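You operate a simulated robot arm through the tools that you are given. There is no shell and no other tool. Be economical: measure what you need, move in short steps, check, and stop when the job is done.

You are at the controls of a simulated two-armed robot. One attempt, no reset.

## Task
Take the yellow tag seal and leave it on top of the spare flap. Take the blue tag seal and put it on top of the silver red-ended roller. Put the small carton of dowels on the top of the green stand. Fetch the orange box and set it on the top of the red bench. Press the green shot button three times. Any order will do. Set down upright: small carton of dowels.

It is judged by the outcome, as a careful person would: the job done as asked, and still so three seconds after it is handed in. It fails if anything else is knocked over, pushed out of place, dropped, spilled or broken. Lids that push on must go on centred and level and be pressed home; caps that screw on are set level and turned clockwise until they are tight.

## Robot
Two 6-joint arms with two-finger parallel grippers on one trunk, on a base that drives. Base frame: it is fixed to the floor where the robot stands at the start and does not move with it; the origin is under the middle of the robot, x ahead of it, y to its left, z up; the surface under the hand at the start is at about z = 0.85. Readings come in m, degrees, newtons and seconds.
The left shoulder is at the start at [0.06, 0.187, 1.172], the right one opposite. With the tool pointing down near the work surface each hand reaches from about 0.22 to 0.62 m from the robot's upright axis, wherever it stands, measured 20 degrees to its own side. Places, roughly: blue tag seal (3x4x3 cm) [0.4, 0.2, 0.9]; green shot button [0.9, -2.5, 0.9]; orange box (15x11x6 cm) [0.5, -0.5, 0.9]; red-ended roller (5x5x7 cm) [0.9, 0.6, 0.9]; small carton of dowels [1, -0.25, 0.75]; spare flap (8x11x4 cm) [-3.2, -0.1, 0.8]; top of the green stand [-1.3, -1, 0.9]; top of the red bench [2.9, 1.8, 0.8]; yellow tag seal (3x4x3 cm) [0.5, 0.2, 0.9]. Payload 1.57 kg a hand.
The tool frame of a hand sits at the grasp point between the pads (the TCP): z along the fingers, y along the line on which they close. The tips reach 0.03 m beyond it. The gripper opens to 0.11 m. The fingers are 0.024 m wide and 0.012 m thick; the gripper's body (0.048 by 0.112 m) begins 0.078 m behind the TCP.
Orientation is that of the tool frame in the base frame, as a unit quaternion [x, y, z, w]. With the fingers straight down and closing along the base's y, the tool's x points along the base's -x, its y along +y and its z along -z.

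## Interface
- The arms move only by the tool step_arm. It takes "left_targets", "right_targets" or both (then of equal length, played together; a hand with none holds still); each is a list of rows, each an object (a shift or turn left out is 0, a gripper value left out holds the last) with "slide": the shift along the base's x, y, z in m, a list of three; "delta_rot": the turn, a rotation vector about the base's x, y, z in degrees, a list of three; "claw": the closure, from 0 (fully open) to 1 (shut). In form: [{"slide": [dx, dy, dz], "delta_rot": [ax, ay, az], "claw": claw}, ...]. A call has 1 to 20 rows; each row shifts and turns the commanded pose from where the row before left it. Rows are played at 5 a second. More than 0.05 m and 8.6 degrees between two rows, or a gripper value outside its range, and nothing of the call is played. Where a pose cannot be reached the arm comes as near as it can. A force on the tool above 40 N (or 10 N above the force at the start of the call, whichever is more), or a blocked arm, ends the call early, and 0.2 s more pass. The fingers move at their own pace (about 0.153 m/s each) and stop on an object; they squeeze with about 39 N. The grip force told is the motor's: it shows also when the fingers shut on nothing. Time passes only in rows, and 0.2 s behind the last, so rows that do not move let the fingers close. The reply holds the time, the measured pose of the TCP, the force on the tool along the base axes, the opening and the grip force, in the units named above and with some noise, with the torque about the TCP (base axes, N m) and any sound that the robot's microphone picked up.
- Cameras (640 x 400 px; columns grow to the right, rows downward): "scene" is now at [0.0123, -0.0055, 1.7061]; the picture's right is [-0.11, -0.99, 0.00], its down [-0.82, 0.09, -0.57] and it looks along [0.57, -0.06, -0.82] (base axes); focal length 278 px, centre (320, 200). "left" rides on the left gripper at [0.07, -0.016, -0.141] in its tool frame; the picture's right is [0.23, 0.97, 0.00], its down [-0.86, 0.20, -0.48] and it looks along [-0.47, 0.11, 0.88] (tool axes); focal length 222 px, centre (320, 200). "right" rides on the right gripper at [0.07, 0.016, -0.141] in its tool frame; the picture's right is [-0.23, 0.97, 0.00], its down [-0.86, -0.20, -0.48] and it looks along [-0.47, -0.11, 0.88] (tool axes); focal length 222 px, centre (320, 200). There is no depth. A picture from a camera that has moved, and an enlarged one, comes with that camera's place and axes in the base frame and with its lens.
- camera(camera): a new picture of that camera. No time passes.
- slide_trunk(by): slides the trunk up (or, below 0, down) by that many m; the arms and the scene camera ride with it, the base frame stays. It gives what a move gives, with no picture.
- base_move(legs): drives the robot by 1 to 6 legs, each [ahead, left, turn to the left] in m, m and degrees, along the robot's own axes; the way and the turn of a leg run together, so that a leg with both is an arc; at most 1.5 m and 180 degrees a leg. The arms and the cameras ride along, it lands a little off, and it stops where it bumps. It gives what a move gives.
- turn_head(pan, tilt): turns the head with the scene camera to pan (to the left, within 86 degrees either way) and tilt (down, from -29 to 69), counted from straight ahead of the robot. It gives what a move gives.
- zoom(camera, box): a new picture of the part [left, top, right, bottom] of that camera's present view, enlarged. No time passes.
- sign_off(): hands the job in; it is judged then, once.

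Work in short steps. Places have to be worked out from the pictures, the camera data and where the tool is seen: move nearer, look again, correct. Check each grasp and each placing, and mend what went wrong. You have 165 turns and 138 pictures in all, those below and enlarged ones among them. Open the grippers and draw the arms clear of the work before you hand the job in, unless the task says otherwise.

The tools are called after "Request:" as name(argument=value, ...) on one line, values as JSON. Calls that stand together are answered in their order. step_arm: Moves the arms, as the interface text tells. Its arguments: {"type":"object","properties":{"left_targets":{"type":"array"},"right_targets":{"type":"array"}},"required":[]} The other tools are called the same way: slide_trunk (by) slides the trunk up or down; base_move (legs) drives the base; turn_head (pan, tilt) turns the head that bears the scene camera; camera (camera) takes a picture; zoom (camera, box) takes an enlarged picture of a part of a camera's view; sign_off () hands the job in.

At the start:

```text
t: 0.0
left_tcp_pos: [0.413, 0.2636, 1.1454]
left_tool_rot: [0.001, 1.0, 0.001, 0.0]
left_contact_force: [-0.2, -0.3, -0.5]
left_torque: [0.0, -0.01, 0.03]
left_grip_width: 0.1098
left_grip_force: 0.0
right_tcp_pos: [0.4757, -0.1635, 1.1541]
right_tool_rot: [-0.001, 1.0, 0.0, 0.0]
right_contact_force: [-0.4, -0.1, -0.3]
right_torque: [-0.03, 0.01, 0.01]
right_grip_width: 0.11
right_grip_force: 0.1
trunk travel left (down, up): [-0.8, 0.19]
robot x, y, heading: [0.0015, 0.0021, 0.1]
head pan, tilt: [-6.3, 55.2]
```

scene: 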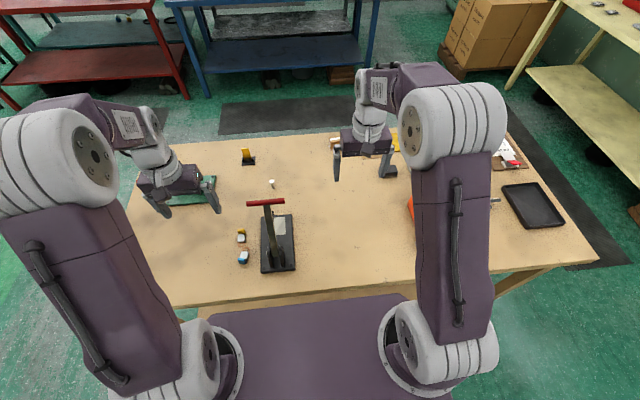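
right: 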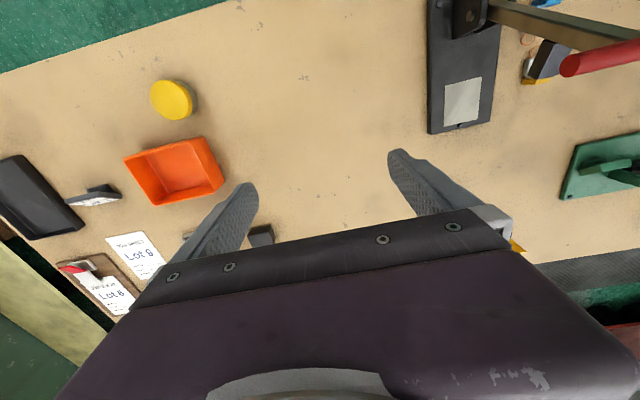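
left: 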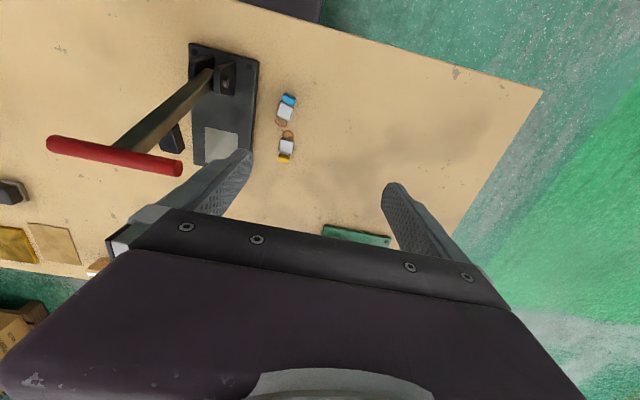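

I'll look closely at the table first with enlarged pictures of the scene.

Request:
zoom(camera="scene", box=[140, 130, 340, 290])

Request:
zoom(camera="scene", box=[320, 110, 580, 270])

Request:
zoom(camera="left", box=[240, 70, 340, 180])

```text
2.50 times, centred on (240, 210) of scene
camera zoom: at [0.0123, -0.0055, 1.7061], right [-0.11, -0.99, 0.0], down [-0.82, 0.09, -0.57], along [0.57, -0.06, -0.82], focal length 695 px, centre (520, 175)
```

zoom: 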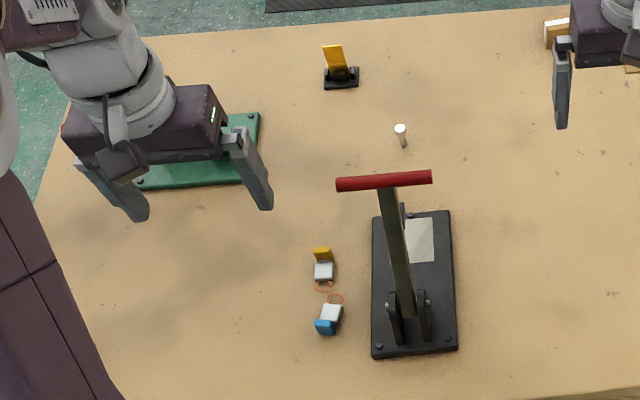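

```text
2.46 times, centred on (450, 190) of scene
camera zoom: at [0.0123, -0.0055, 1.7061], right [-0.11, -0.99, 0.0], down [-0.82, 0.09, -0.57], along [0.57, -0.06, -0.82], focal length 684 px, centre (0, 225)
```

zoom: 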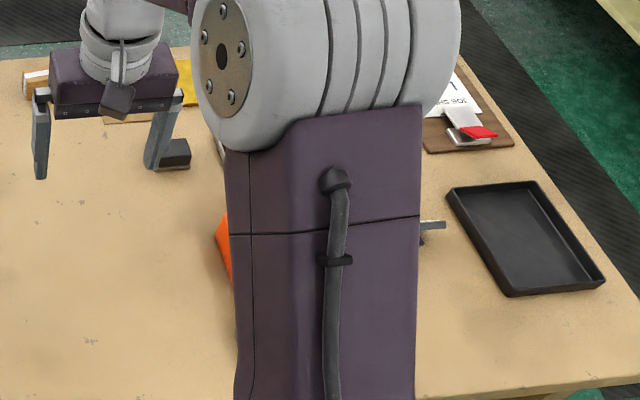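

```text
3.64 times, centred on (290, 125) of left
camera zoom: at [0.3421, 0.247, 1.2871], right [-0.23, 0.97, 0.0], down [0.86, 0.2, 0.48], along [0.47, 0.11, -0.88], focal length 808 px, centre (429, 473)
```

zoom: 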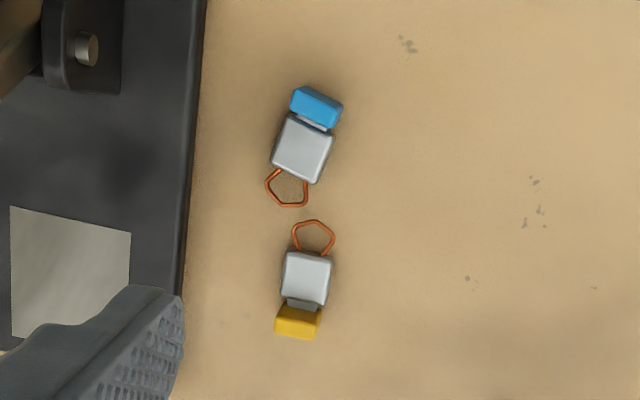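

I see the blue seal at about (0.406,0.199) and the yellow at (0.468,0.211), both lying along x. The roller is behind the left arm, so I move the left hand over the blue seal and look again.

Request:
step_arm(left_targets=[{"slide": [-0.005, -0.03, -0.04]}, {"slide": [0, -0.03, -0.04]}, {"slide": [0, -0.005, -0.04]}, {"slide": [0, 0, -0.03]}])

Request:
turn_head(pan=25, tilt=40)

Request:
camera(camera="left")

Request:
camera(camera="scene")

```text
refused: row 1 steps farther than a row can; nothing moved
```

```text
t: 1.0
left_tcp_pos: [0.4119, 0.2643, 1.1454]
left_tool_rot: [0.0, 1.0, 0.0, 0.0]
left_contact_force: [-0.3, 0.0, 0.4]
left_torque: [-0.01, -0.01, 0.01]
left_grip_width: 0.1099
left_grip_force: 0.2
right_tcp_pos: [0.4749, -0.1641, 1.153]
right_tool_rot: [0.001, 1.0, 0.0, 0.0]
right_contact_force: [-0.7, 0.4, -0.2]
right_torque: [0.02, -0.04, -0.01]
right_grip_width: 0.11
right_grip_force: 0.0
trunk travel left (down, up): [-0.8, 0.19]
robot x, y, heading: [-0.0001, -0.0028, 0.2]
head pan, tilt: [25.0, 40.0]
```

```text
131 pictures are left
camera left: at [0.3421, 0.2469, 1.2871], right [-0.23, 0.97, 0.0], down [0.86, 0.2, 0.48], along [0.47, 0.11, -0.88], focal length 222 px, centre (320, 200)
```

left: 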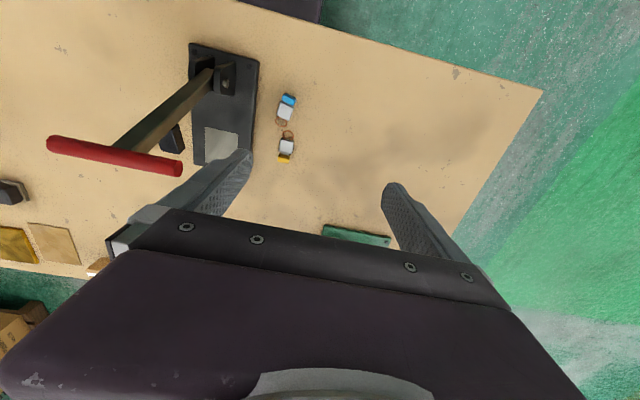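

```text
130 pictures are left
camera scene: at [0.0178, 0.0381, 1.7269], right [0.42, -0.91, 0.0], down [-0.58, -0.27, -0.77], along [0.69, 0.32, -0.64], focal length 278 px, centre (320, 200)
```

scene: 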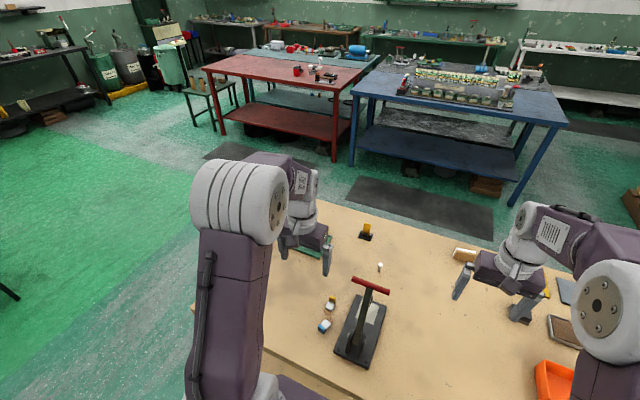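

Rows must be shorter. I move the left hand above the blue seal in smaller steps, tilted 8° away from the clamp handle (its left end is near (0.44,0.14,1.11)).

Request:
step_arm(left_targets=[{"slide": [-0.003, -0.02, -0.03], "delta_rot": [-8, 0, 0]}, {"slide": [-0.003, -0.02, -0.04]}, {"slide": [0, -0.02, -0.04]}, {"slide": [0, -0.005, -0.04], "claw": 0.3}, {"slide": [0, 0, -0.02]}])

Request:
camera(camera="left")

Request:
camera(camera="scene")

```text
t: 2.2
left_tcp_pos: [0.4062, 0.1976, 0.9743]
left_tool_rot: [0.0, 0.998, -0.07, 0.0]
left_contact_force: [-0.5, 0.1, 0.1]
left_torque: [-0.04, 0.02, 0.0]
left_grip_width: 0.077
left_grip_force: 0.0
right_tcp_pos: [0.4758, -0.1632, 1.1536]
right_tool_rot: [0.001, 1.0, 0.0, 0.0]
right_contact_force: [-0.1, 0.5, 0.0]
right_torque: [0.0, -0.01, 0.01]
right_grip_width: 0.11
right_grip_force: 0.1
trunk travel left (down, up): [-0.8, 0.19]
robot x, y, heading: [0.0006, 0.0008, -0.1]
head pan, tilt: [25.0, 40.0]
```

```text
129 pictures are left
camera left: at [0.3361, 0.2008, 1.1166], right [-0.23, 0.96, -0.14], down [0.86, 0.26, 0.45], along [0.47, -0.01, -0.88], focal length 222 px, centre (320, 200)
```

left: 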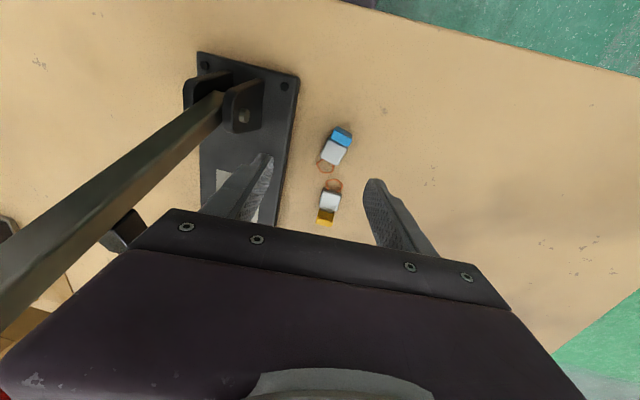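

```text
128 pictures are left
camera scene: at [0.0183, 0.0386, 1.727], right [0.42, -0.91, 0.0], down [-0.58, -0.27, -0.77], along [0.69, 0.32, -0.64], focal length 278 px, centre (320, 200)
```

scene: 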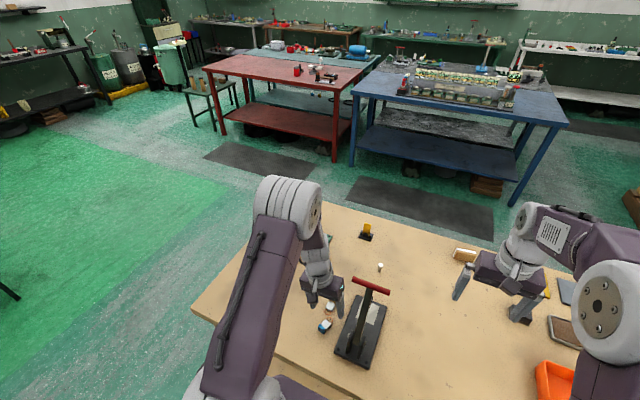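

Blue seal body at (0.405,0.2005), yaw about -14°. I align, descend and grip.

Request:
step_arm(left_targets=[{"slide": [-0.001, 0.003, -0.02], "delta_rot": [0, 0, -7], "claw": 0.5}, {"slide": [0, 0, -0.025], "delta_rot": [0, 0, -6]}, {"slide": [0, 0, -0.025]}, {"slide": [0, 0, -0.017]}, {"claw": 1}, {}, {}])

Request:
camera(camera="left")

```text
t: 3.8
left_tcp_pos: [0.4042, 0.2017, 0.8881]
left_tool_rot: [0.113, 0.991, -0.069, -0.009]
left_contact_force: [-0.7, 0.8, 0.5]
left_torque: [-0.03, 0.01, 0.01]
left_grip_width: 0.0245
left_grip_force: 36.4
right_tcp_pos: [0.4749, -0.1634, 1.1538]
right_tool_rot: [0.001, 1.0, 0.0, 0.0]
right_contact_force: [0.7, -0.3, -0.7]
right_torque: [-0.03, 0.0, 0.0]
right_grip_width: 0.11
right_grip_force: 0.1
trunk travel left (down, up): [-0.8, 0.19]
robot x, y, heading: [0.0003, -0.0015, 0.1]
head pan, tilt: [25.0, 40.0]
```

```text
127 pictures are left
camera left: at [0.3373, 0.2208, 1.0292], right [0.0, 0.99, -0.14], down [0.89, 0.06, 0.45], along [0.45, -0.12, -0.88], focal length 222 px, centre (320, 200)
```

left: 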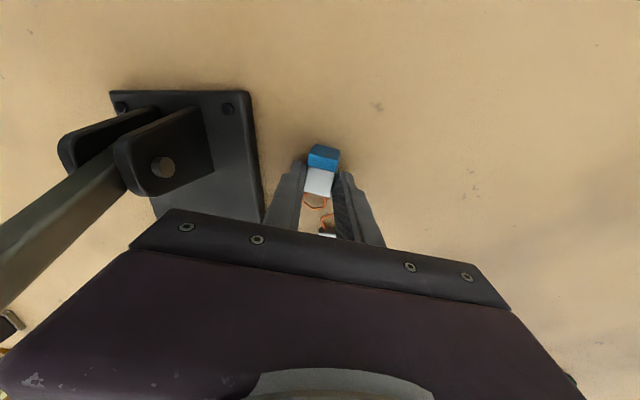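

The blue seal is held (24.5 mm). I lift it, level the hand, and look for the roller.

Request:
step_arm(left_targets=[{"slide": [0, 0.005, 0.03]}, {"slide": [0, 0.005, 0.04]}, {"slide": [0, 0.01, 0.04]}, {"slide": [0, 0.03, 0.03]}, {"slide": [0, 0.03, 0.03], "delta_rot": [4, 0, 6]}, {"slide": [0, 0.03, 0.02], "delta_rot": [4, 0, 7]}, {"slide": [0, 0.03, 0.0]}])

Request:
turn_head(pan=25, tilt=48)

Request:
camera(camera="scene")

Request:
camera(camera="left")

```text
t: 5.4
left_tcp_pos: [0.4047, 0.3428, 1.0781]
left_tool_rot: [-0.001, 1.0, -0.001, -0.009]
left_contact_force: [0.1, -0.7, -0.8]
left_torque: [-0.03, -0.04, -0.02]
left_grip_width: 0.0246
left_grip_force: 36.0
right_tcp_pos: [0.4756, -0.1626, 1.1539]
right_tool_rot: [0.0, 1.0, 0.0, -0.001]
right_contact_force: [0.6, 0.4, -0.4]
right_torque: [-0.03, 0.0, 0.04]
right_grip_width: 0.1099
right_grip_force: 0.1
trunk travel left (down, up): [-0.8, 0.19]
robot x, y, heading: [-0.001, -0.0015, 0.0]
head pan, tilt: [25.0, 40.0]
```

```text
t: 6.0
left_tcp_pos: [0.4047, 0.3412, 1.0802]
left_tool_rot: [-0.001, 1.0, -0.001, -0.009]
left_contact_force: [0.1, 0.1, -0.1]
left_torque: [-0.04, 0.02, -0.03]
left_grip_width: 0.0244
left_grip_force: 35.7
right_tcp_pos: [0.4761, -0.1623, 1.1534]
right_tool_rot: [0.001, 1.0, 0.0, 0.0]
right_contact_force: [0.3, -0.2, 0.5]
right_torque: [0.0, 0.01, -0.03]
right_grip_width: 0.1099
right_grip_force: 0.1
trunk travel left (down, up): [-0.8, 0.19]
robot x, y, heading: [0.0036, -0.0001, 0.2]
head pan, tilt: [25.0, 48.0]
```

```text
126 pictures are left
camera scene: at [0.0124, 0.0363, 1.7155], right [0.42, -0.91, 0.0], down [-0.67, -0.31, -0.67], along [0.61, 0.28, -0.74], focal length 278 px, centre (320, 200)
```

scene: 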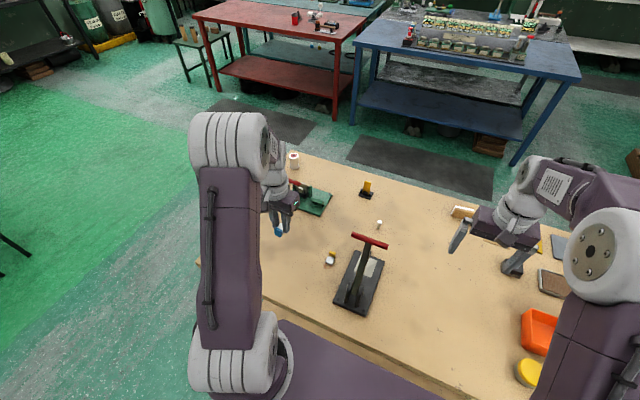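

```text
125 pictures are left
camera left: at [0.3367, 0.3248, 1.2219], right [-0.23, 0.97, 0.0], down [0.86, 0.2, 0.46], along [0.45, 0.11, -0.89], focal length 222 px, centre (320, 200)
```

left: 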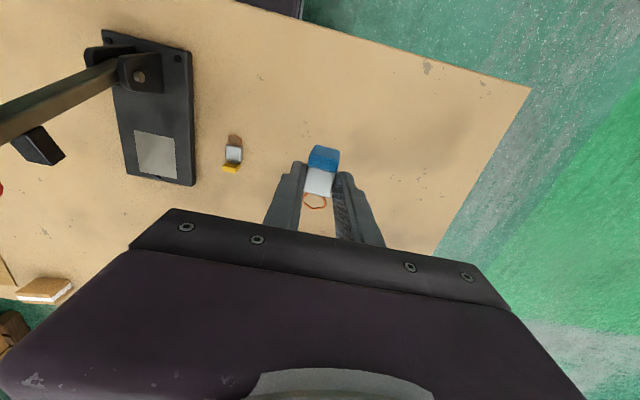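

The roller stands at the far-left table corner. I zoom in on it.

Request:
zoom(camera="scene", box=[270, 140, 350, 190])

Request:
zoom(camera="scene", box=[430, 180, 640, 330])

```text
8.00 times, centred on (310, 165) of scene
camera zoom: at [0.0124, 0.0363, 1.7155], right [0.42, -0.91, 0.0], down [-0.67, -0.31, -0.67], along [0.61, 0.28, -0.74], focal length 2224 px, centre (400, 480)
```

zoom: 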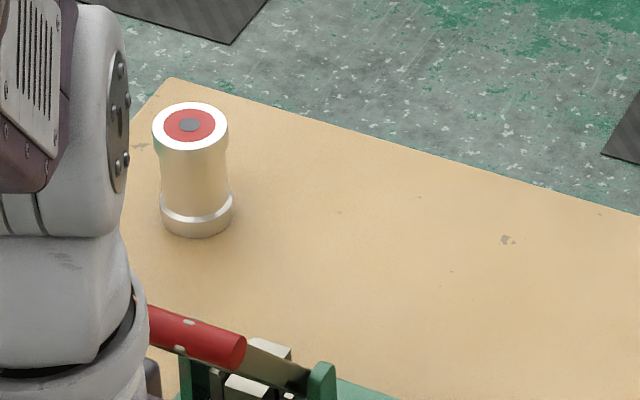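

```text
2.67 times, centred on (535, 255) of scene
camera zoom: at [0.0124, 0.0363, 1.7155], right [0.42, -0.91, 0.0], down [-0.67, -0.31, -0.67], along [0.61, 0.28, -0.74], focal length 741 px, centre (-253, 53)
```

zoom: 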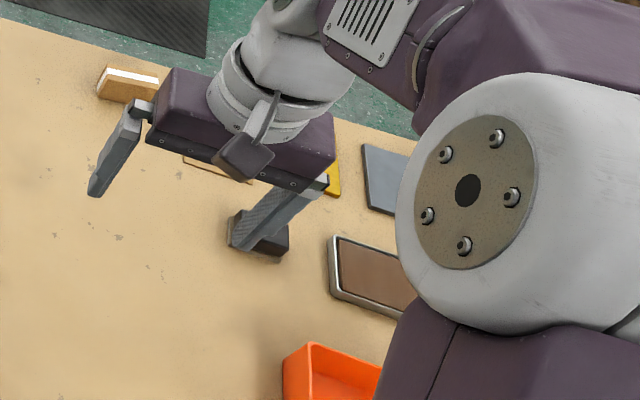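

Roller top is at about (0.863,0.559,0.92), so I'll reach it from the left side of the table later. First I fetch the orange box (about (0.497,-0.436), wall at y≈-0.36) with the right hand, so I raise the left hand and shift the base right.

Request:
step_arm(left_targets=[{"slide": [0, 0, 0.045]}, {"slide": [0, 0, 0.045]}, {"slide": [0, 0, 0.045]}, {"slide": [0, 0, 0.04]}])

Request:
base_move(legs=[[0, -0.25, 0]])

Request:
camera(camera="right")

Request:
turn_head(pan=0, tilt=45)

Request:
camera(camera="scene")

```text
t: 7.0
left_tcp_pos: [0.4057, 0.3441, 1.2556]
left_tool_rot: [-0.001, 1.0, -0.001, -0.008]
left_contact_force: [0.0, 0.0, 0.1]
left_torque: [-0.02, 0.03, -0.01]
left_grip_width: 0.0243
left_grip_force: 35.9
right_tcp_pos: [0.4753, -0.1629, 1.1544]
right_tool_rot: [0.0, 1.0, -0.001, 0.0]
right_contact_force: [-0.4, -0.4, 0.3]
right_torque: [-0.01, -0.03, 0.03]
right_grip_width: 0.1098
right_grip_force: 0.1
trunk travel left (down, up): [-0.8, 0.19]
robot x, y, heading: [0.0012, -0.0018, 0.2]
head pan, tilt: [25.0, 48.0]
```

```text
t: 8.9
left_tcp_pos: [0.4063, 0.0959, 1.2547]
left_tool_rot: [-0.001, 1.0, -0.001, -0.007]
left_contact_force: [0.0, 0.5, 0.9]
left_torque: [0.0, -0.03, 0.02]
left_grip_width: 0.0245
left_grip_force: 36.2
right_tcp_pos: [0.4747, -0.4119, 1.1543]
right_tool_rot: [0.0, 1.0, -0.001, 0.0]
right_contact_force: [-0.5, -0.1, -0.6]
right_torque: [-0.01, 0.04, 0.01]
right_grip_width: 0.1101
right_grip_force: 0.0
trunk travel left (down, up): [-0.8, 0.19]
robot x, y, heading: [-0.0002, -0.2491, -0.4]
head pan, tilt: [25.0, 48.0]
```

```text
122 pictures are left
camera right: at [0.405, -0.395, 1.2953], right [0.23, 0.97, 0.0], down [0.86, -0.2, 0.48], along [0.47, -0.11, -0.88], focal length 222 px, centre (320, 200)
```

right: 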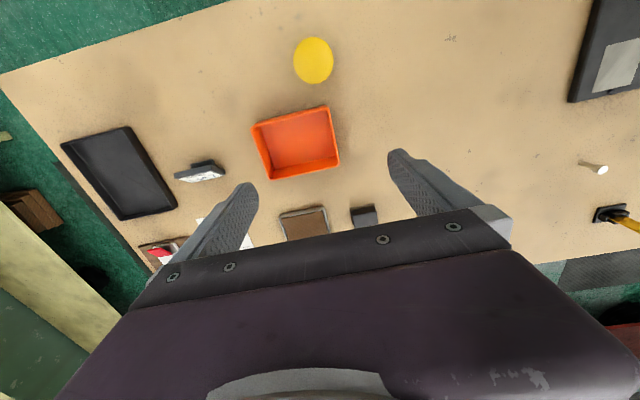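

```text
t: 9.8
left_tcp_pos: [0.4056, 0.0928, 1.257]
left_tool_rot: [-0.001, 1.0, -0.002, -0.008]
left_contact_force: [-0.3, -0.6, 0.1]
left_torque: [0.0, 0.03, 0.0]
left_grip_width: 0.0245
left_grip_force: 36.8
right_tcp_pos: [0.4754, -0.4138, 1.1522]
right_tool_rot: [-0.001, 1.0, 0.0, 0.0]
right_contact_force: [-0.3, 0.1, 0.5]
right_torque: [0.0, 0.04, -0.01]
right_grip_width: 0.1102
right_grip_force: 0.1
trunk travel left (down, up): [-0.8, 0.19]
robot x, y, heading: [0.0019, -0.2492, 0.0]
head pan, tilt: [0.0, 45.0]
```

```text
121 pictures are left
camera scene: at [0.022, -0.248, 1.7197], right [0.0, -1.0, 0.0], down [-0.71, 0.0, -0.71], along [0.71, 0.0, -0.71], focal length 278 px, centre (320, 200)
```

scene: 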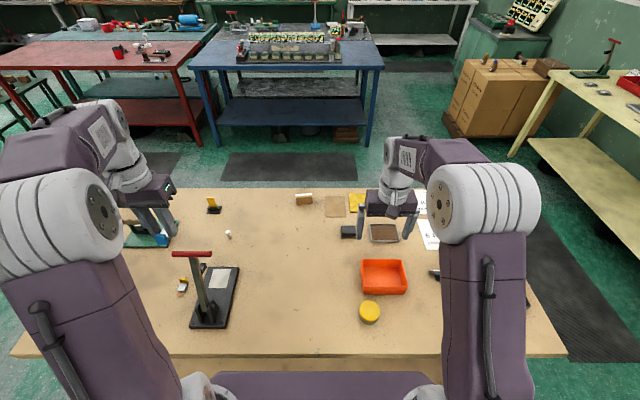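

I zoom in on the box in the right camera to find its walls precisely.

Request:
zoom(camera="right", box=[240, 90, 360, 190])

Request:
zoom(camera="scene", box=[280, 180, 440, 330])

```text
4.00 times, centred on (300, 140) of right
camera zoom: at [0.4049, -0.3972, 1.295], right [0.23, 0.97, 0.0], down [0.86, -0.2, 0.48], along [0.47, -0.11, -0.88], focal length 888 px, centre (400, 440)
```

zoom: 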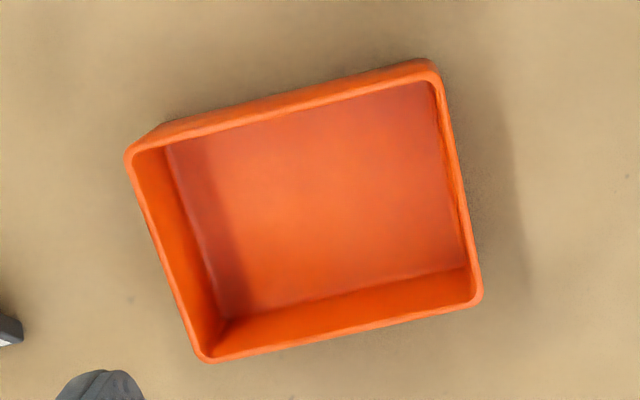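

```text
2.67 times, centred on (360, 255) of scene
camera zoom: at [0.022, -0.248, 1.7197], right [0.0, -1.0, 0.0], down [-0.71, 0.0, -0.71], along [0.71, 0.0, -0.71], focal length 741 px, centre (213, 53)
```

zoom: 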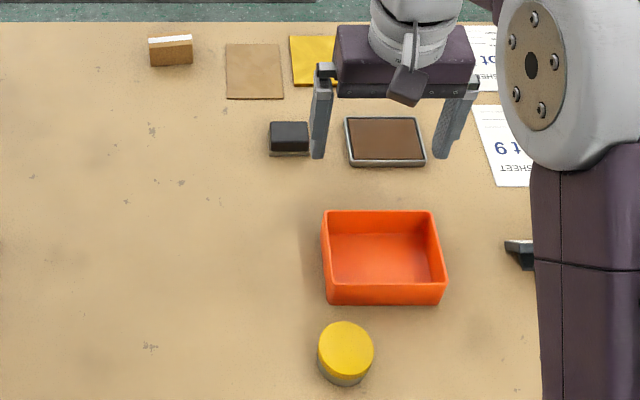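

Box: x 0.45–0.55, wall at y≈-0.393, rim z≈0.905. I lower the right hand straddling that wall and grip it.

Request:
step_arm(right_targets=[{"slide": [0.012, 0.01, -0.04], "claw": 0.45}, {"slide": [0.012, 0.012, -0.04]}, {"slide": [0, 0, -0.045]}, {"slide": [0, 0, -0.045]}, {"slide": [0, 0, -0.03]}])

Request:
camera(camera="right")

```text
t: 11.0
left_tcp_pos: [0.4064, 0.0937, 1.2553]
left_tool_rot: [-0.001, 1.0, -0.001, -0.008]
left_contact_force: [0.6, -0.6, 0.4]
left_torque: [-0.02, 0.01, -0.03]
left_grip_width: 0.0241
left_grip_force: 36.8
right_tcp_pos: [0.499, -0.3909, 0.951]
right_tool_rot: [-0.001, 1.0, 0.0, 0.001]
right_contact_force: [-0.3, -1.1, 0.2]
right_torque: [0.02, 0.02, -0.02]
right_grip_width: 0.0607
right_grip_force: 0.0
trunk travel left (down, up): [-0.8, 0.19]
robot x, y, heading: [0.003, -0.2508, -0.2]
head pan, tilt: [0.0, 45.0]
```

```text
118 pictures are left
camera right: at [0.4286, -0.3737, 1.0923], right [0.23, 0.97, 0.0], down [0.86, -0.2, 0.48], along [0.47, -0.11, -0.88], focal length 222 px, centre (320, 200)
```

right: 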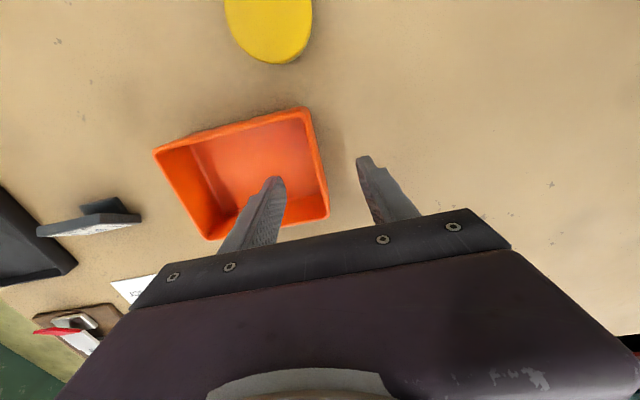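

The fingers straddle the wall. I lower 5 cm and grip.

Request:
step_arm(right_targets=[{"slide": [0, 0, -0.03]}, {"slide": [0, 0, -0.02]}, {"claw": 1}, {}, {}])

Request:
step_arm(right_targets=[{"slide": [0, 0, 0.02]}, {"slide": [0, 0, 0.04]}, {"slide": [0, 0, 0.045]}, {"slide": [0, 0, 0.045]}])

Request:
camera(camera="right")

Request:
camera(camera="scene")

```text
t: 12.2
left_tcp_pos: [0.4067, 0.0951, 1.2552]
left_tool_rot: [-0.001, 1.0, -0.001, -0.008]
left_contact_force: [0.5, 0.1, 0.4]
left_torque: [-0.01, -0.01, 0.01]
left_grip_width: 0.0244
left_grip_force: 36.2
right_tcp_pos: [0.4986, -0.3903, 0.9024]
right_tool_rot: [-0.001, 1.0, 0.0, 0.001]
right_contact_force: [-0.8, 0.0, 0.6]
right_torque: [0.09, 0.0, 0.0]
right_grip_width: 0.0038
right_grip_force: 24.5
trunk travel left (down, up): [-0.8, 0.19]
robot x, y, heading: [-0.0012, -0.2475, 0.0]
head pan, tilt: [0.0, 45.0]
```

```text
t: 13.2
left_tcp_pos: [0.4051, 0.0945, 1.2569]
left_tool_rot: [-0.001, 1.0, -0.001, -0.007]
left_contact_force: [-0.2, 0.3, -0.3]
left_torque: [0.01, 0.0, 0.04]
left_grip_width: 0.0247
left_grip_force: 37.1
right_tcp_pos: [0.4994, -0.3894, 1.0542]
right_tool_rot: [0.0, 1.0, 0.0, 0.001]
right_contact_force: [-0.1, 0.3, -3.4]
right_torque: [0.24, -0.03, 0.01]
right_grip_width: 0.0035
right_grip_force: 24.4
trunk travel left (down, up): [-0.8, 0.19]
robot x, y, heading: [0.0017, -0.2504, 0.1]
head pan, tilt: [0.0, 45.0]
```

```text
117 pictures are left
camera right: at [0.4286, -0.3715, 1.1959], right [0.23, 0.97, 0.0], down [0.86, -0.2, 0.48], along [0.47, -0.11, -0.88], focal length 222 px, centre (320, 200)
```

right: 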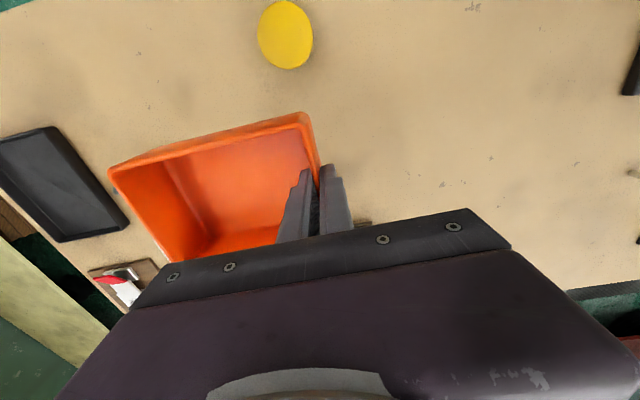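

```text
116 pictures are left
camera scene: at [0.0212, -0.2475, 1.7196], right [0.0, -1.0, 0.0], down [-0.71, 0.0, -0.71], along [0.71, 0.0, -0.71], focal length 278 px, centre (320, 200)
```

scene: 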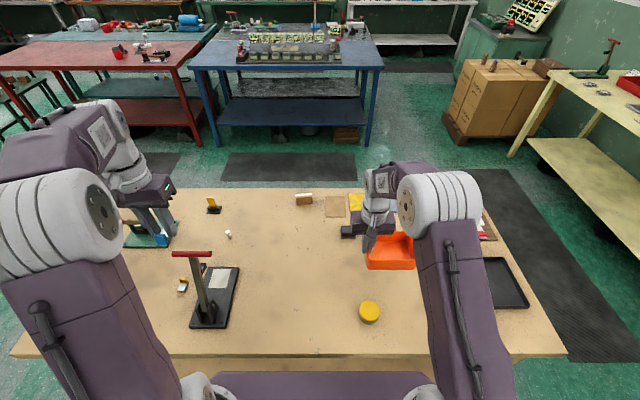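

The box is securely held (about 0.35 kg). I raise the right hand, back off from the table and look left to check that the way round is clear.

Request:
step_arm(right_targets=[{"slide": [0, 0, 0.045]}, {"slide": [-0.02, 0, 0.045]}, {"slide": [-0.02, 0, 0.045]}, {"slide": [-0.02, 0, 0.03]}])

Request:
base_move(legs=[[-0.38, 0, 0]])

Request:
turn_head(pan=80, tilt=30)

Request:
camera(camera="scene")

Request:
turn_head(pan=-80, tilt=30)

Request:
camera(camera="scene")

```text
t: 14.2
left_tcp_pos: [0.4047, 0.0944, 1.2566]
left_tool_rot: [-0.001, 1.0, -0.001, -0.007]
left_contact_force: [0.2, 0.9, -0.2]
left_torque: [0.0, -0.01, 0.0]
left_grip_width: 0.0246
left_grip_force: 36.3
right_tcp_pos: [0.4403, -0.3897, 1.2177]
right_tool_rot: [0.0, 1.0, 0.0, 0.0]
right_contact_force: [0.4, 0.6, -1.9]
right_torque: [0.18, 0.0, 0.01]
right_grip_width: 0.0038
right_grip_force: 24.7
trunk travel left (down, up): [-0.8, 0.19]
robot x, y, heading: [0.0026, -0.2487, -0.2]
head pan, tilt: [0.0, 45.0]
```

```text
t: 16.6
left_tcp_pos: [0.0164, 0.0926, 1.2546]
left_tool_rot: [0.002, 1.0, 0.0, -0.009]
left_contact_force: [0.3, 0.7, 0.4]
left_torque: [0.02, 0.03, -0.03]
left_grip_width: 0.0243
left_grip_force: 36.0
right_tcp_pos: [0.0511, -0.3917, 1.2148]
right_tool_rot: [0.003, 1.0, 0.0, -0.001]
right_contact_force: [0.1, -0.6, -2.3]
right_torque: [0.16, 0.0, 0.0]
right_grip_width: 0.0036
right_grip_force: 25.1
trunk travel left (down, up): [-0.8, 0.19]
robot x, y, heading: [-0.3907, -0.2483, -0.4]
head pan, tilt: [0.0, 45.0]
```

```text
t: 18.1
left_tcp_pos: [0.0163, 0.0929, 1.2564]
left_tool_rot: [0.002, 1.0, -0.001, -0.009]
left_contact_force: [0.1, 0.0, 0.0]
left_torque: [0.03, 0.02, -0.02]
left_grip_width: 0.0244
left_grip_force: 36.1
right_tcp_pos: [0.0488, -0.3908, 1.2168]
right_tool_rot: [0.003, 1.0, 0.0, 0.0]
right_contact_force: [0.1, -0.4, -3.3]
right_torque: [0.2, 0.04, 0.0]
right_grip_width: 0.0038
right_grip_force: 25.0
trunk travel left (down, up): [-0.8, 0.19]
robot x, y, heading: [-0.3892, -0.2481, -0.3]
head pan, tilt: [80.0, 30.0]
```

```text
115 pictures are left
camera scene: at [-0.4349, -0.1575, 1.7423], right [0.98, -0.18, 0.0], down [-0.09, -0.49, -0.87], along [0.15, 0.85, -0.5], focal length 278 px, centre (320, 200)
```

scene: 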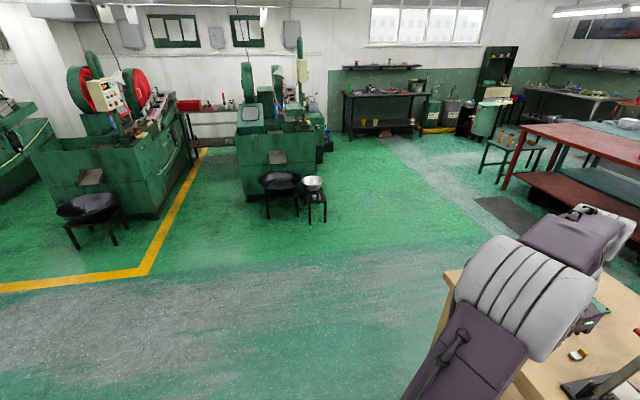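

```text
t: 20.6
left_tcp_pos: [0.0145, 0.0935, 1.2565]
left_tool_rot: [0.002, 1.0, -0.001, -0.009]
left_contact_force: [0.7, -0.3, -0.7]
left_torque: [0.02, -0.03, 0.02]
left_grip_width: 0.0247
left_grip_force: 36.2
right_tcp_pos: [0.0501, -0.3906, 1.2167]
right_tool_rot: [0.003, 1.0, 0.0, 0.0]
right_contact_force: [0.1, 0.1, -4.0]
right_torque: [0.22, -0.02, -0.01]
right_grip_width: 0.0035
right_grip_force: 24.4
trunk travel left (down, up): [-0.8, 0.19]
robot x, y, heading: [-0.3918, -0.2504, -0.2]
head pan, tilt: [-80.0, 30.0]
```

```text
114 pictures are left
camera scene: at [-0.4356, -0.3356, 1.7423], right [-0.99, -0.17, 0.0], down [-0.09, 0.49, -0.87], along [0.15, -0.85, -0.5], focal length 278 px, centre (320, 200)
```

scene: 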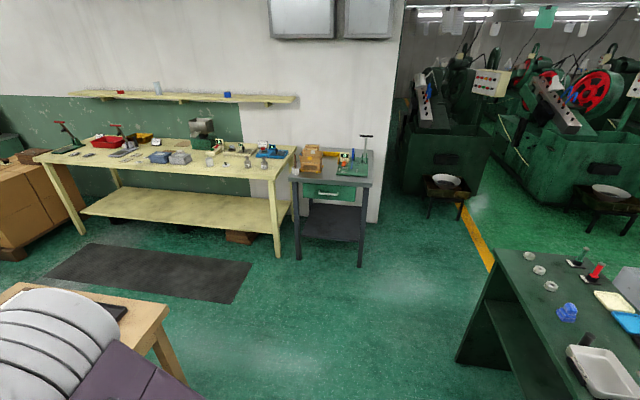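

The floor left of the table is clear. I drive round to the table's left side, facing the roller.

Request:
base_move(legs=[[0, 1.33, 0], [0, 0, -90], [0, 1.07, 0]])

Request:
turn_head(pan=15, tilt=50)

Request:
camera(camera="scene")

Request:
camera(camera="left")

```text
t: 36.1
left_tcp_pos: [1.0228, 0.6326, 1.2564]
left_tool_rot: [0.714, 0.7, 0.007, -0.007]
left_contact_force: [-0.7, 0.0, 0.9]
left_torque: [0.0, 0.01, 0.0]
left_grip_width: 0.0243
left_grip_force: 36.4
right_tcp_pos: [0.5388, 0.6084, 1.2164]
right_tool_rot: [0.715, 0.699, 0.0, 0.0]
right_contact_force: [0.6, -0.7, -2.6]
right_torque: [0.0, -0.21, 0.04]
right_grip_width: 0.0037
right_grip_force: 24.4
trunk travel left (down, up): [-0.8, 0.19]
robot x, y, heading: [0.6884, 1.0471, -91.5]
head pan, tilt: [-80.0, 30.0]
```

```text
t: 37.8
left_tcp_pos: [1.0214, 0.6337, 1.2561]
left_tool_rot: [0.714, 0.7, 0.005, -0.007]
left_contact_force: [0.4, -0.2, 0.0]
left_torque: [-0.03, 0.03, 0.02]
left_grip_width: 0.0245
left_grip_force: 36.4
right_tcp_pos: [0.5388, 0.608, 1.2164]
right_tool_rot: [0.715, 0.699, 0.0, -0.001]
right_contact_force: [0.2, 0.4, -3.3]
right_torque: [-0.02, -0.17, -0.04]
right_grip_width: 0.0035
right_grip_force: 24.5
trunk travel left (down, up): [-0.8, 0.19]
robot x, y, heading: [0.6888, 1.0446, -91.2]
head pan, tilt: [15.0, 50.0]
```

```text
113 pictures are left
camera scene: at [0.7088, 1.0341, 1.7128], right [-0.97, -0.24, 0.0], down [-0.18, 0.74, -0.64], along [0.15, -0.62, -0.77], focal length 278 px, centre (320, 200)
```

scene: 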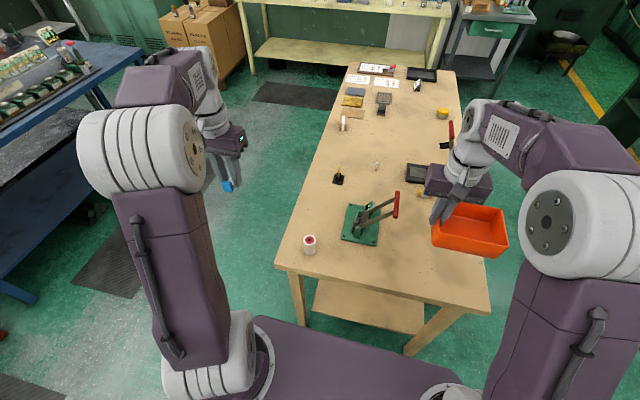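

```text
112 pictures are left
camera left: at [1.0081, 0.7009, 1.3984], right [0.98, 0.21, 0.0], down [0.18, -0.87, 0.46], along [0.1, -0.45, -0.89], focal length 222 px, centre (320, 200)
```

left: 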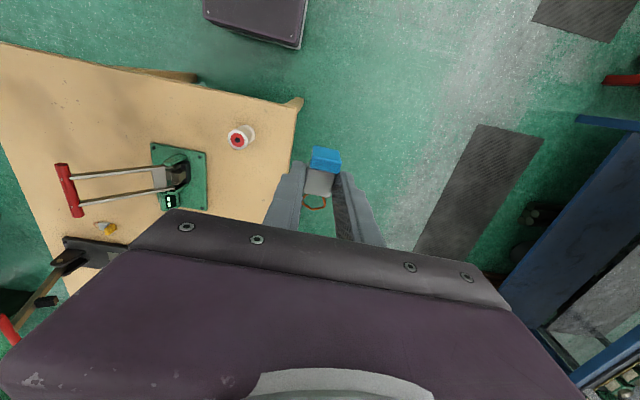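

Roller top is confirmed at about (0.860,0.563,0.92). I move the left hand above it and look.

Request:
step_arm(left_targets=[{"slide": [-0.04, -0.02, 0]}, {"slide": [-0.04, -0.02, -0.02]}, {"slide": [-0.04, -0.02, -0.02]}, {"slide": [-0.04, -0.018, -0.02]}, {"slide": [0, 0, -0.045]}, {"slide": [0, 0, -0.045]}, {"slide": [0, 0, -0.045]}, {"slide": [0, 0, -0.04]}])

Request:
camera(camera="left")

Request:
zoom(camera="scene", box=[260, 180, 360, 270])

```text
t: 39.6
left_tcp_pos: [0.8587, 0.5549, 1.0206]
left_tool_rot: [0.714, 0.7, 0.006, -0.007]
left_contact_force: [0.2, 0.1, -0.4]
left_torque: [0.02, 0.02, -0.03]
left_grip_width: 0.0243
left_grip_force: 36.4
right_tcp_pos: [0.5398, 0.6071, 1.2153]
right_tool_rot: [0.715, 0.699, 0.001, -0.001]
right_contact_force: [-0.3, 0.0, -3.1]
right_torque: [0.02, -0.17, 0.0]
right_grip_width: 0.0035
right_grip_force: 24.8
trunk travel left (down, up): [-0.8, 0.19]
robot x, y, heading: [0.6894, 1.0446, -91.4]
head pan, tilt: [15.0, 50.0]
```

```text
111 pictures are left
camera left: at [0.8436, 0.6225, 1.1629], right [0.98, 0.21, 0.0], down [0.18, -0.87, 0.46], along [0.1, -0.45, -0.89], focal length 222 px, centre (320, 200)
```

left: 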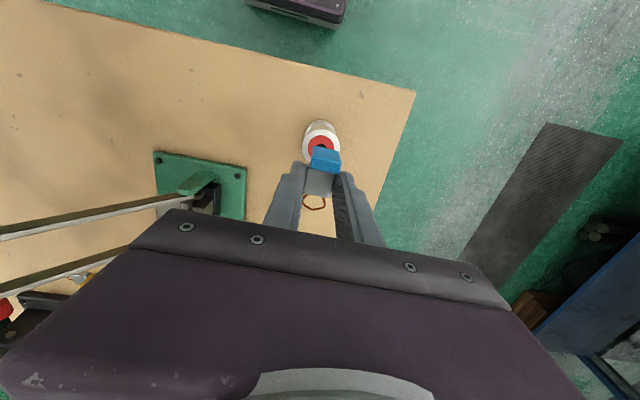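

```text
4.44 times, centred on (310, 225) of scene
camera zoom: at [0.7095, 1.033, 1.7128], right [-0.97, -0.24, 0.0], down [-0.18, 0.74, -0.64], along [0.15, -0.62, -0.77], focal length 1236 px, centre (364, 89)
```

zoom: 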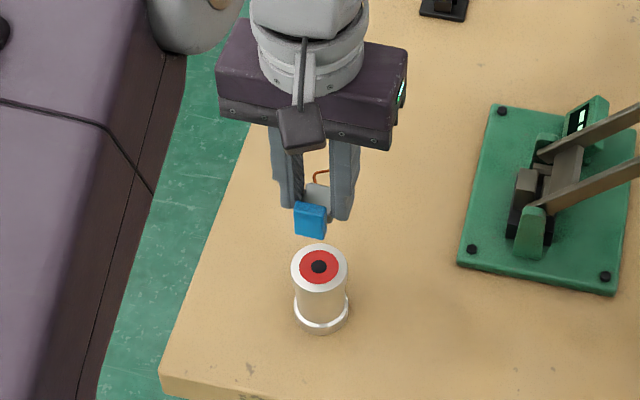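

Roller centre refined to (0.857,0.566). I correct by a few mm, lower, and watch the force.

Request:
step_arm(left_targets=[{"slide": [-0.002, 0.004, -0.03]}, {"slide": [0, 0, -0.02]}, {"slide": [0, 0, -0.005]}, {}])

Request:
zoom(camera="scene", box=[280, 205, 340, 260])

```text
t: 40.6
left_tcp_pos: [0.8593, 0.5582, 0.9652]
left_tool_rot: [0.714, 0.7, 0.005, -0.006]
left_contact_force: [-0.5, 0.2, -0.3]
left_torque: [0.0, -0.01, 0.02]
left_grip_width: 0.0243
left_grip_force: 36.1
right_tcp_pos: [0.538, 0.6078, 1.2154]
right_tool_rot: [0.715, 0.699, 0.0, 0.0]
right_contact_force: [-0.1, 0.4, -2.2]
right_torque: [0.01, -0.18, -0.02]
right_grip_width: 0.0037
right_grip_force: 24.6
trunk travel left (down, up): [-0.8, 0.19]
robot x, y, heading: [0.6889, 1.0466, -90.9]
head pan, tilt: [15.0, 50.0]
```

```text
7.27 times, centred on (310, 232) of scene
camera zoom: at [0.7088, 1.034, 1.7128], right [-0.97, -0.24, 0.0], down [-0.18, 0.74, -0.64], along [0.15, -0.62, -0.77], focal length 2022 px, centre (393, -36)
```

zoom: 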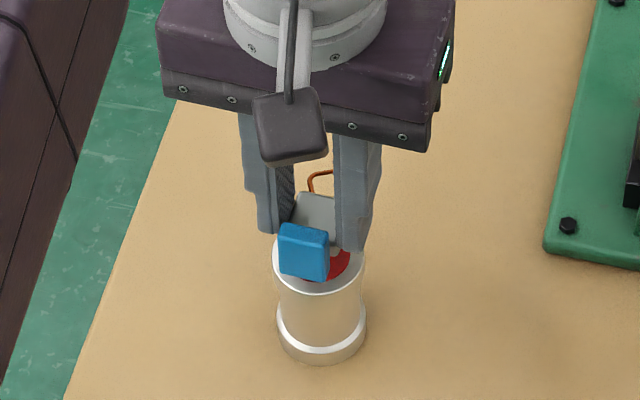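

Nearly there; the seal is a few mm to +x of centre. I correct and lower in small steps until contact.

Request:
step_arm(left_targets=[{"slide": [-0.004, 0.001, -0.003]}, {"slide": [0, 0, -0.003]}, {"slide": [0, 0, -0.002]}])

Request:
zoom(camera="scene", box=[280, 205, 340, 260])

```text
t: 41.4
left_tcp_pos: [0.8563, 0.5592, 0.9581]
left_tool_rot: [0.714, 0.7, 0.005, -0.006]
left_contact_force: [-0.4, -0.8, -0.6]
left_torque: [-0.01, 0.0, -0.02]
left_grip_width: 0.0244
left_grip_force: 36.3
right_tcp_pos: [0.5388, 0.6085, 1.2171]
right_tool_rot: [0.715, 0.699, 0.0, 0.0]
right_contact_force: [0.6, -0.2, -3.3]
right_torque: [0.01, -0.24, -0.02]
right_grip_width: 0.0038
right_grip_force: 24.5
trunk travel left (down, up): [-0.8, 0.19]
robot x, y, heading: [0.6883, 1.0454, -91.4]
head pan, tilt: [15.0, 50.0]
```

```text
7.27 times, centred on (310, 232) of scene
camera zoom: at [0.7091, 1.034, 1.7128], right [-0.97, -0.24, 0.0], down [-0.18, 0.74, -0.64], along [0.15, -0.62, -0.77], focal length 2022 px, centre (393, -36)
```

zoom: 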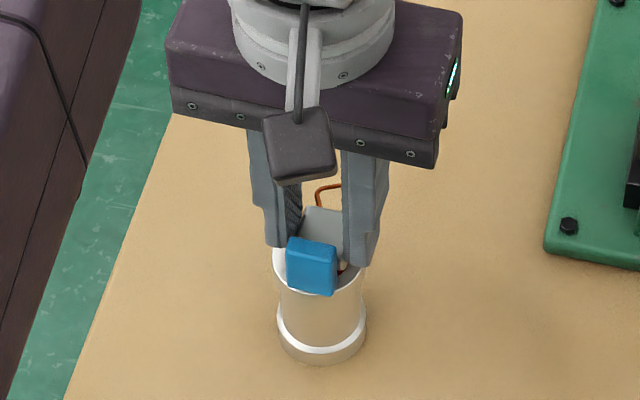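

The head overhangs the front rim slightly, so I shift 5 mm in -y and keep lowering.

Request:
step_arm(left_targets=[{"slide": [0, -0.006, 0]}, {"slide": [0, 0, -0.003]}, {"slide": [0, 0, -0.002]}, {"slide": [0, 0, -0.002]}])

Request:
zoom(camera="scene", box=[280, 205, 340, 260])

Request:
zoom(camera="left", box=[270, 120, 390, 230])

```text
t: 42.4
left_tcp_pos: [0.8568, 0.5557, 0.953]
left_tool_rot: [0.714, 0.7, 0.004, -0.006]
left_contact_force: [0.4, 0.7, 11.1]
left_torque: [-0.18, -0.02, 0.02]
left_grip_width: 0.0244
left_grip_force: 36.4
right_tcp_pos: [0.5373, 0.6094, 1.218]
right_tool_rot: [0.715, 0.699, -0.001, 0.0]
right_contact_force: [1.0, 0.5, -2.9]
right_torque: [-0.01, -0.21, 0.0]
right_grip_width: 0.0036
right_grip_force: 24.3
trunk travel left (down, up): [-0.8, 0.19]
robot x, y, heading: [0.6902, 1.0529, -91.4]
head pan, tilt: [15.0, 50.0]
```

```text
7.27 times, centred on (310, 232) of scene
camera zoom: at [0.7085, 1.0366, 1.713], right [-0.97, -0.24, 0.0], down [-0.18, 0.74, -0.64], along [0.15, -0.63, -0.77], focal length 2022 px, centre (393, -36)
```

zoom: 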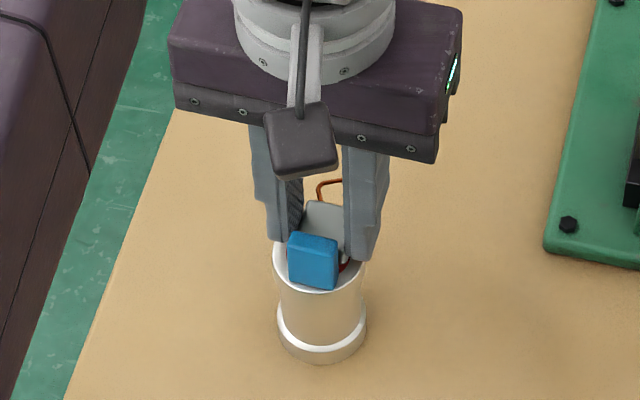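

```text
3.64 times, centred on (330, 175) of left
camera zoom: at [0.8419, 0.623, 1.0956], right [0.98, 0.21, 0.0], down [0.18, -0.87, 0.47], along [0.1, -0.46, -0.88], focal length 808 px, centre (284, 291)
```

zoom: 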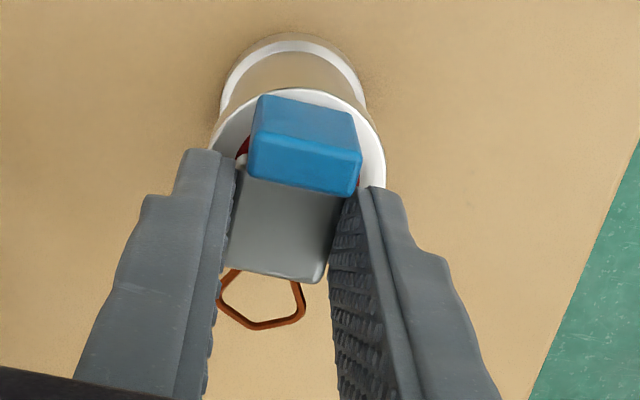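

Contact felt; the seal spans y 0.549–0.586, centred on the roller (0.566). I ease off slightly, open a little and rise.

Request:
step_arm(left_targets=[{"slide": [0, 0, 0.002]}, {"claw": 0.6}, {}, {}, {"slide": [0, 0, 0.02]}, {"slide": [0, 0, 0.04]}, {"slide": [0, 0, 0.045]}])

Request:
zoom(camera="scene", box=[280, 205, 340, 260])

Request:
camera(camera="left")

```text
t: 44.0
left_tcp_pos: [0.8586, 0.5549, 1.0576]
left_tool_rot: [0.714, 0.7, 0.006, -0.007]
left_contact_force: [0.3, -0.1, 0.3]
left_torque: [0.02, -0.02, 0.0]
left_grip_width: 0.0437
left_grip_force: 0.0
right_tcp_pos: [0.5391, 0.6086, 1.2175]
right_tool_rot: [0.715, 0.699, 0.0, 0.0]
right_contact_force: [1.0, -0.4, -2.9]
right_torque: [-0.01, -0.19, 0.01]
right_grip_width: 0.0037
right_grip_force: 24.6
trunk travel left (down, up): [-0.8, 0.19]
robot x, y, heading: [0.689, 1.045, -91.4]
head pan, tilt: [15.0, 50.0]
```

```text
7.27 times, centred on (310, 232) of scene
camera zoom: at [0.7089, 1.0353, 1.7127], right [-0.97, -0.24, 0.0], down [-0.18, 0.74, -0.64], along [0.15, -0.62, -0.77], focal length 2022 px, centre (393, -36)
```

zoom: 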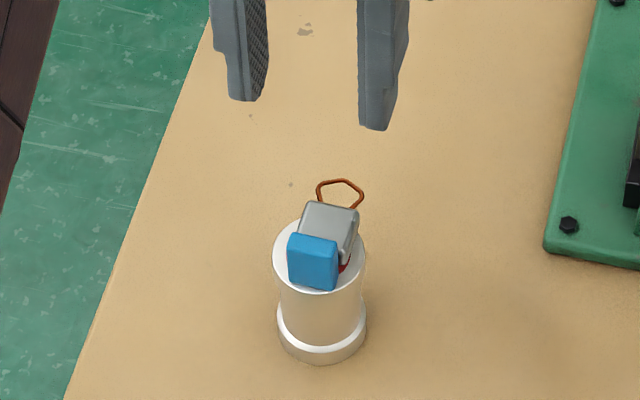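

```text
104 pictures are left
camera left: at [0.8437, 0.6224, 1.2008], right [0.98, 0.21, 0.0], down [0.18, -0.87, 0.46], along [0.1, -0.45, -0.89], focal length 222 px, centre (320, 200)
```

left: 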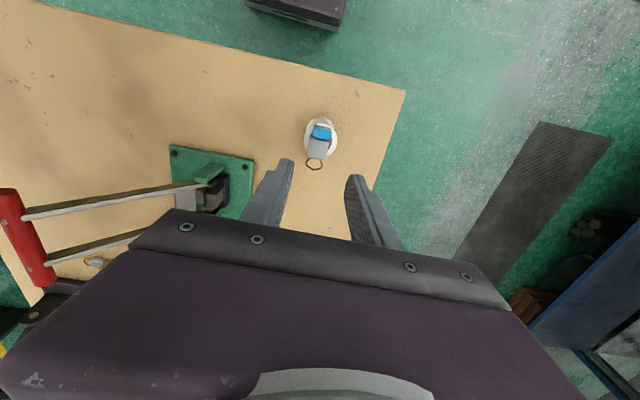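

The blue seal rests centred on the roller. I raise the left hand, back off, turn and drive towards the red bench, then look.

Request:
step_arm(left_targets=[{"slide": [0, 0, 0.045]}, {"slide": [0, 0.01, 0.045]}, {"slide": [0, 0.02, 0.045]}, {"slide": [0, 0.02, 0.045]}])

Request:
base_move(legs=[[-0.4, 0, 0], [0, 0, 91], [1.1, 0, 0], [0, 0.6, 0]])

Request:
turn_head(pan=0, tilt=35)

Request:
camera(camera="scene")

```text
t: 45.0
left_tcp_pos: [0.8546, 0.6058, 1.2371]
left_tool_rot: [0.715, 0.699, 0.005, -0.006]
left_contact_force: [0.2, 0.1, 1.4]
left_torque: [-0.04, 0.04, 0.0]
left_grip_width: 0.0441
left_grip_force: 0.0
right_tcp_pos: [0.5388, 0.6096, 1.2176]
right_tool_rot: [0.715, 0.699, -0.001, 0.001]
right_contact_force: [-0.5, 0.0, -2.6]
right_torque: [-0.03, -0.22, -0.04]
right_grip_width: 0.0035
right_grip_force: 24.4
trunk travel left (down, up): [-0.8, 0.19]
robot x, y, heading: [0.6821, 1.0474, -91.2]
head pan, tilt: [15.0, 50.0]
```

```text
t: 59.5
left_tcp_pos: [2.2674, 2.1717, 1.2365]
left_tool_rot: [0.021, 1.0, 0.001, -0.009]
left_contact_force: [-0.8, -0.8, 0.7]
left_torque: [-0.03, 0.01, -0.01]
left_grip_width: 0.0441
left_grip_force: 0.0
right_tcp_pos: [2.2566, 1.8551, 1.2177]
right_tool_rot: [0.022, 1.0, 0.0, 0.0]
right_contact_force: [-0.1, -0.5, -3.3]
right_torque: [0.23, 0.01, -0.03]
right_grip_width: 0.0037
right_grip_force: 24.2
trunk travel left (down, up): [-0.8, 0.19]
robot x, y, heading: [1.8174, 2.0163, -2.7]
head pan, tilt: [15.0, 50.0]
```

```text
t: 60.3
left_tcp_pos: [2.2678, 2.1733, 1.235]
left_tool_rot: [0.022, 1.0, 0.0, -0.009]
left_contact_force: [-0.5, -0.2, 0.1]
left_torque: [0.0, 0.03, 0.01]
left_grip_width: 0.0442
left_grip_force: 0.0
right_tcp_pos: [2.2579, 1.8566, 1.2176]
right_tool_rot: [0.022, 1.0, 0.0, 0.0]
right_contact_force: [0.2, -0.2, -3.1]
right_torque: [0.19, -0.01, -0.01]
right_grip_width: 0.0037
right_grip_force: 24.2
trunk travel left (down, up): [-0.8, 0.19]
robot x, y, heading: [1.8211, 2.0131, -2.4]
head pan, tilt: [0.0, 35.0]
```

```text
103 pictures are left
camera scene: at [1.85, 2.0178, 1.7344], right [-0.04, -1.0, 0.0], down [-0.57, 0.03, -0.82], along [0.82, -0.04, -0.57], focal length 278 px, centre (320, 200)
```

scene: 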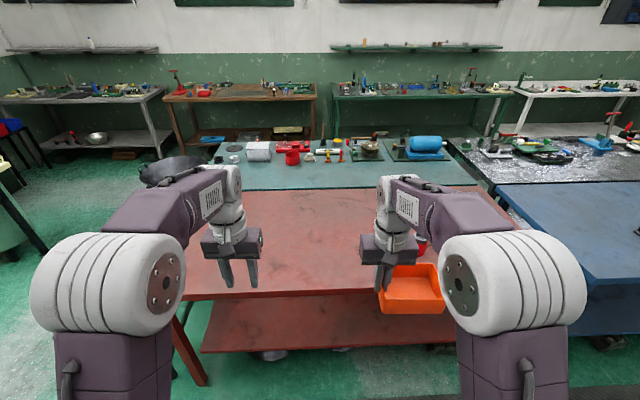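

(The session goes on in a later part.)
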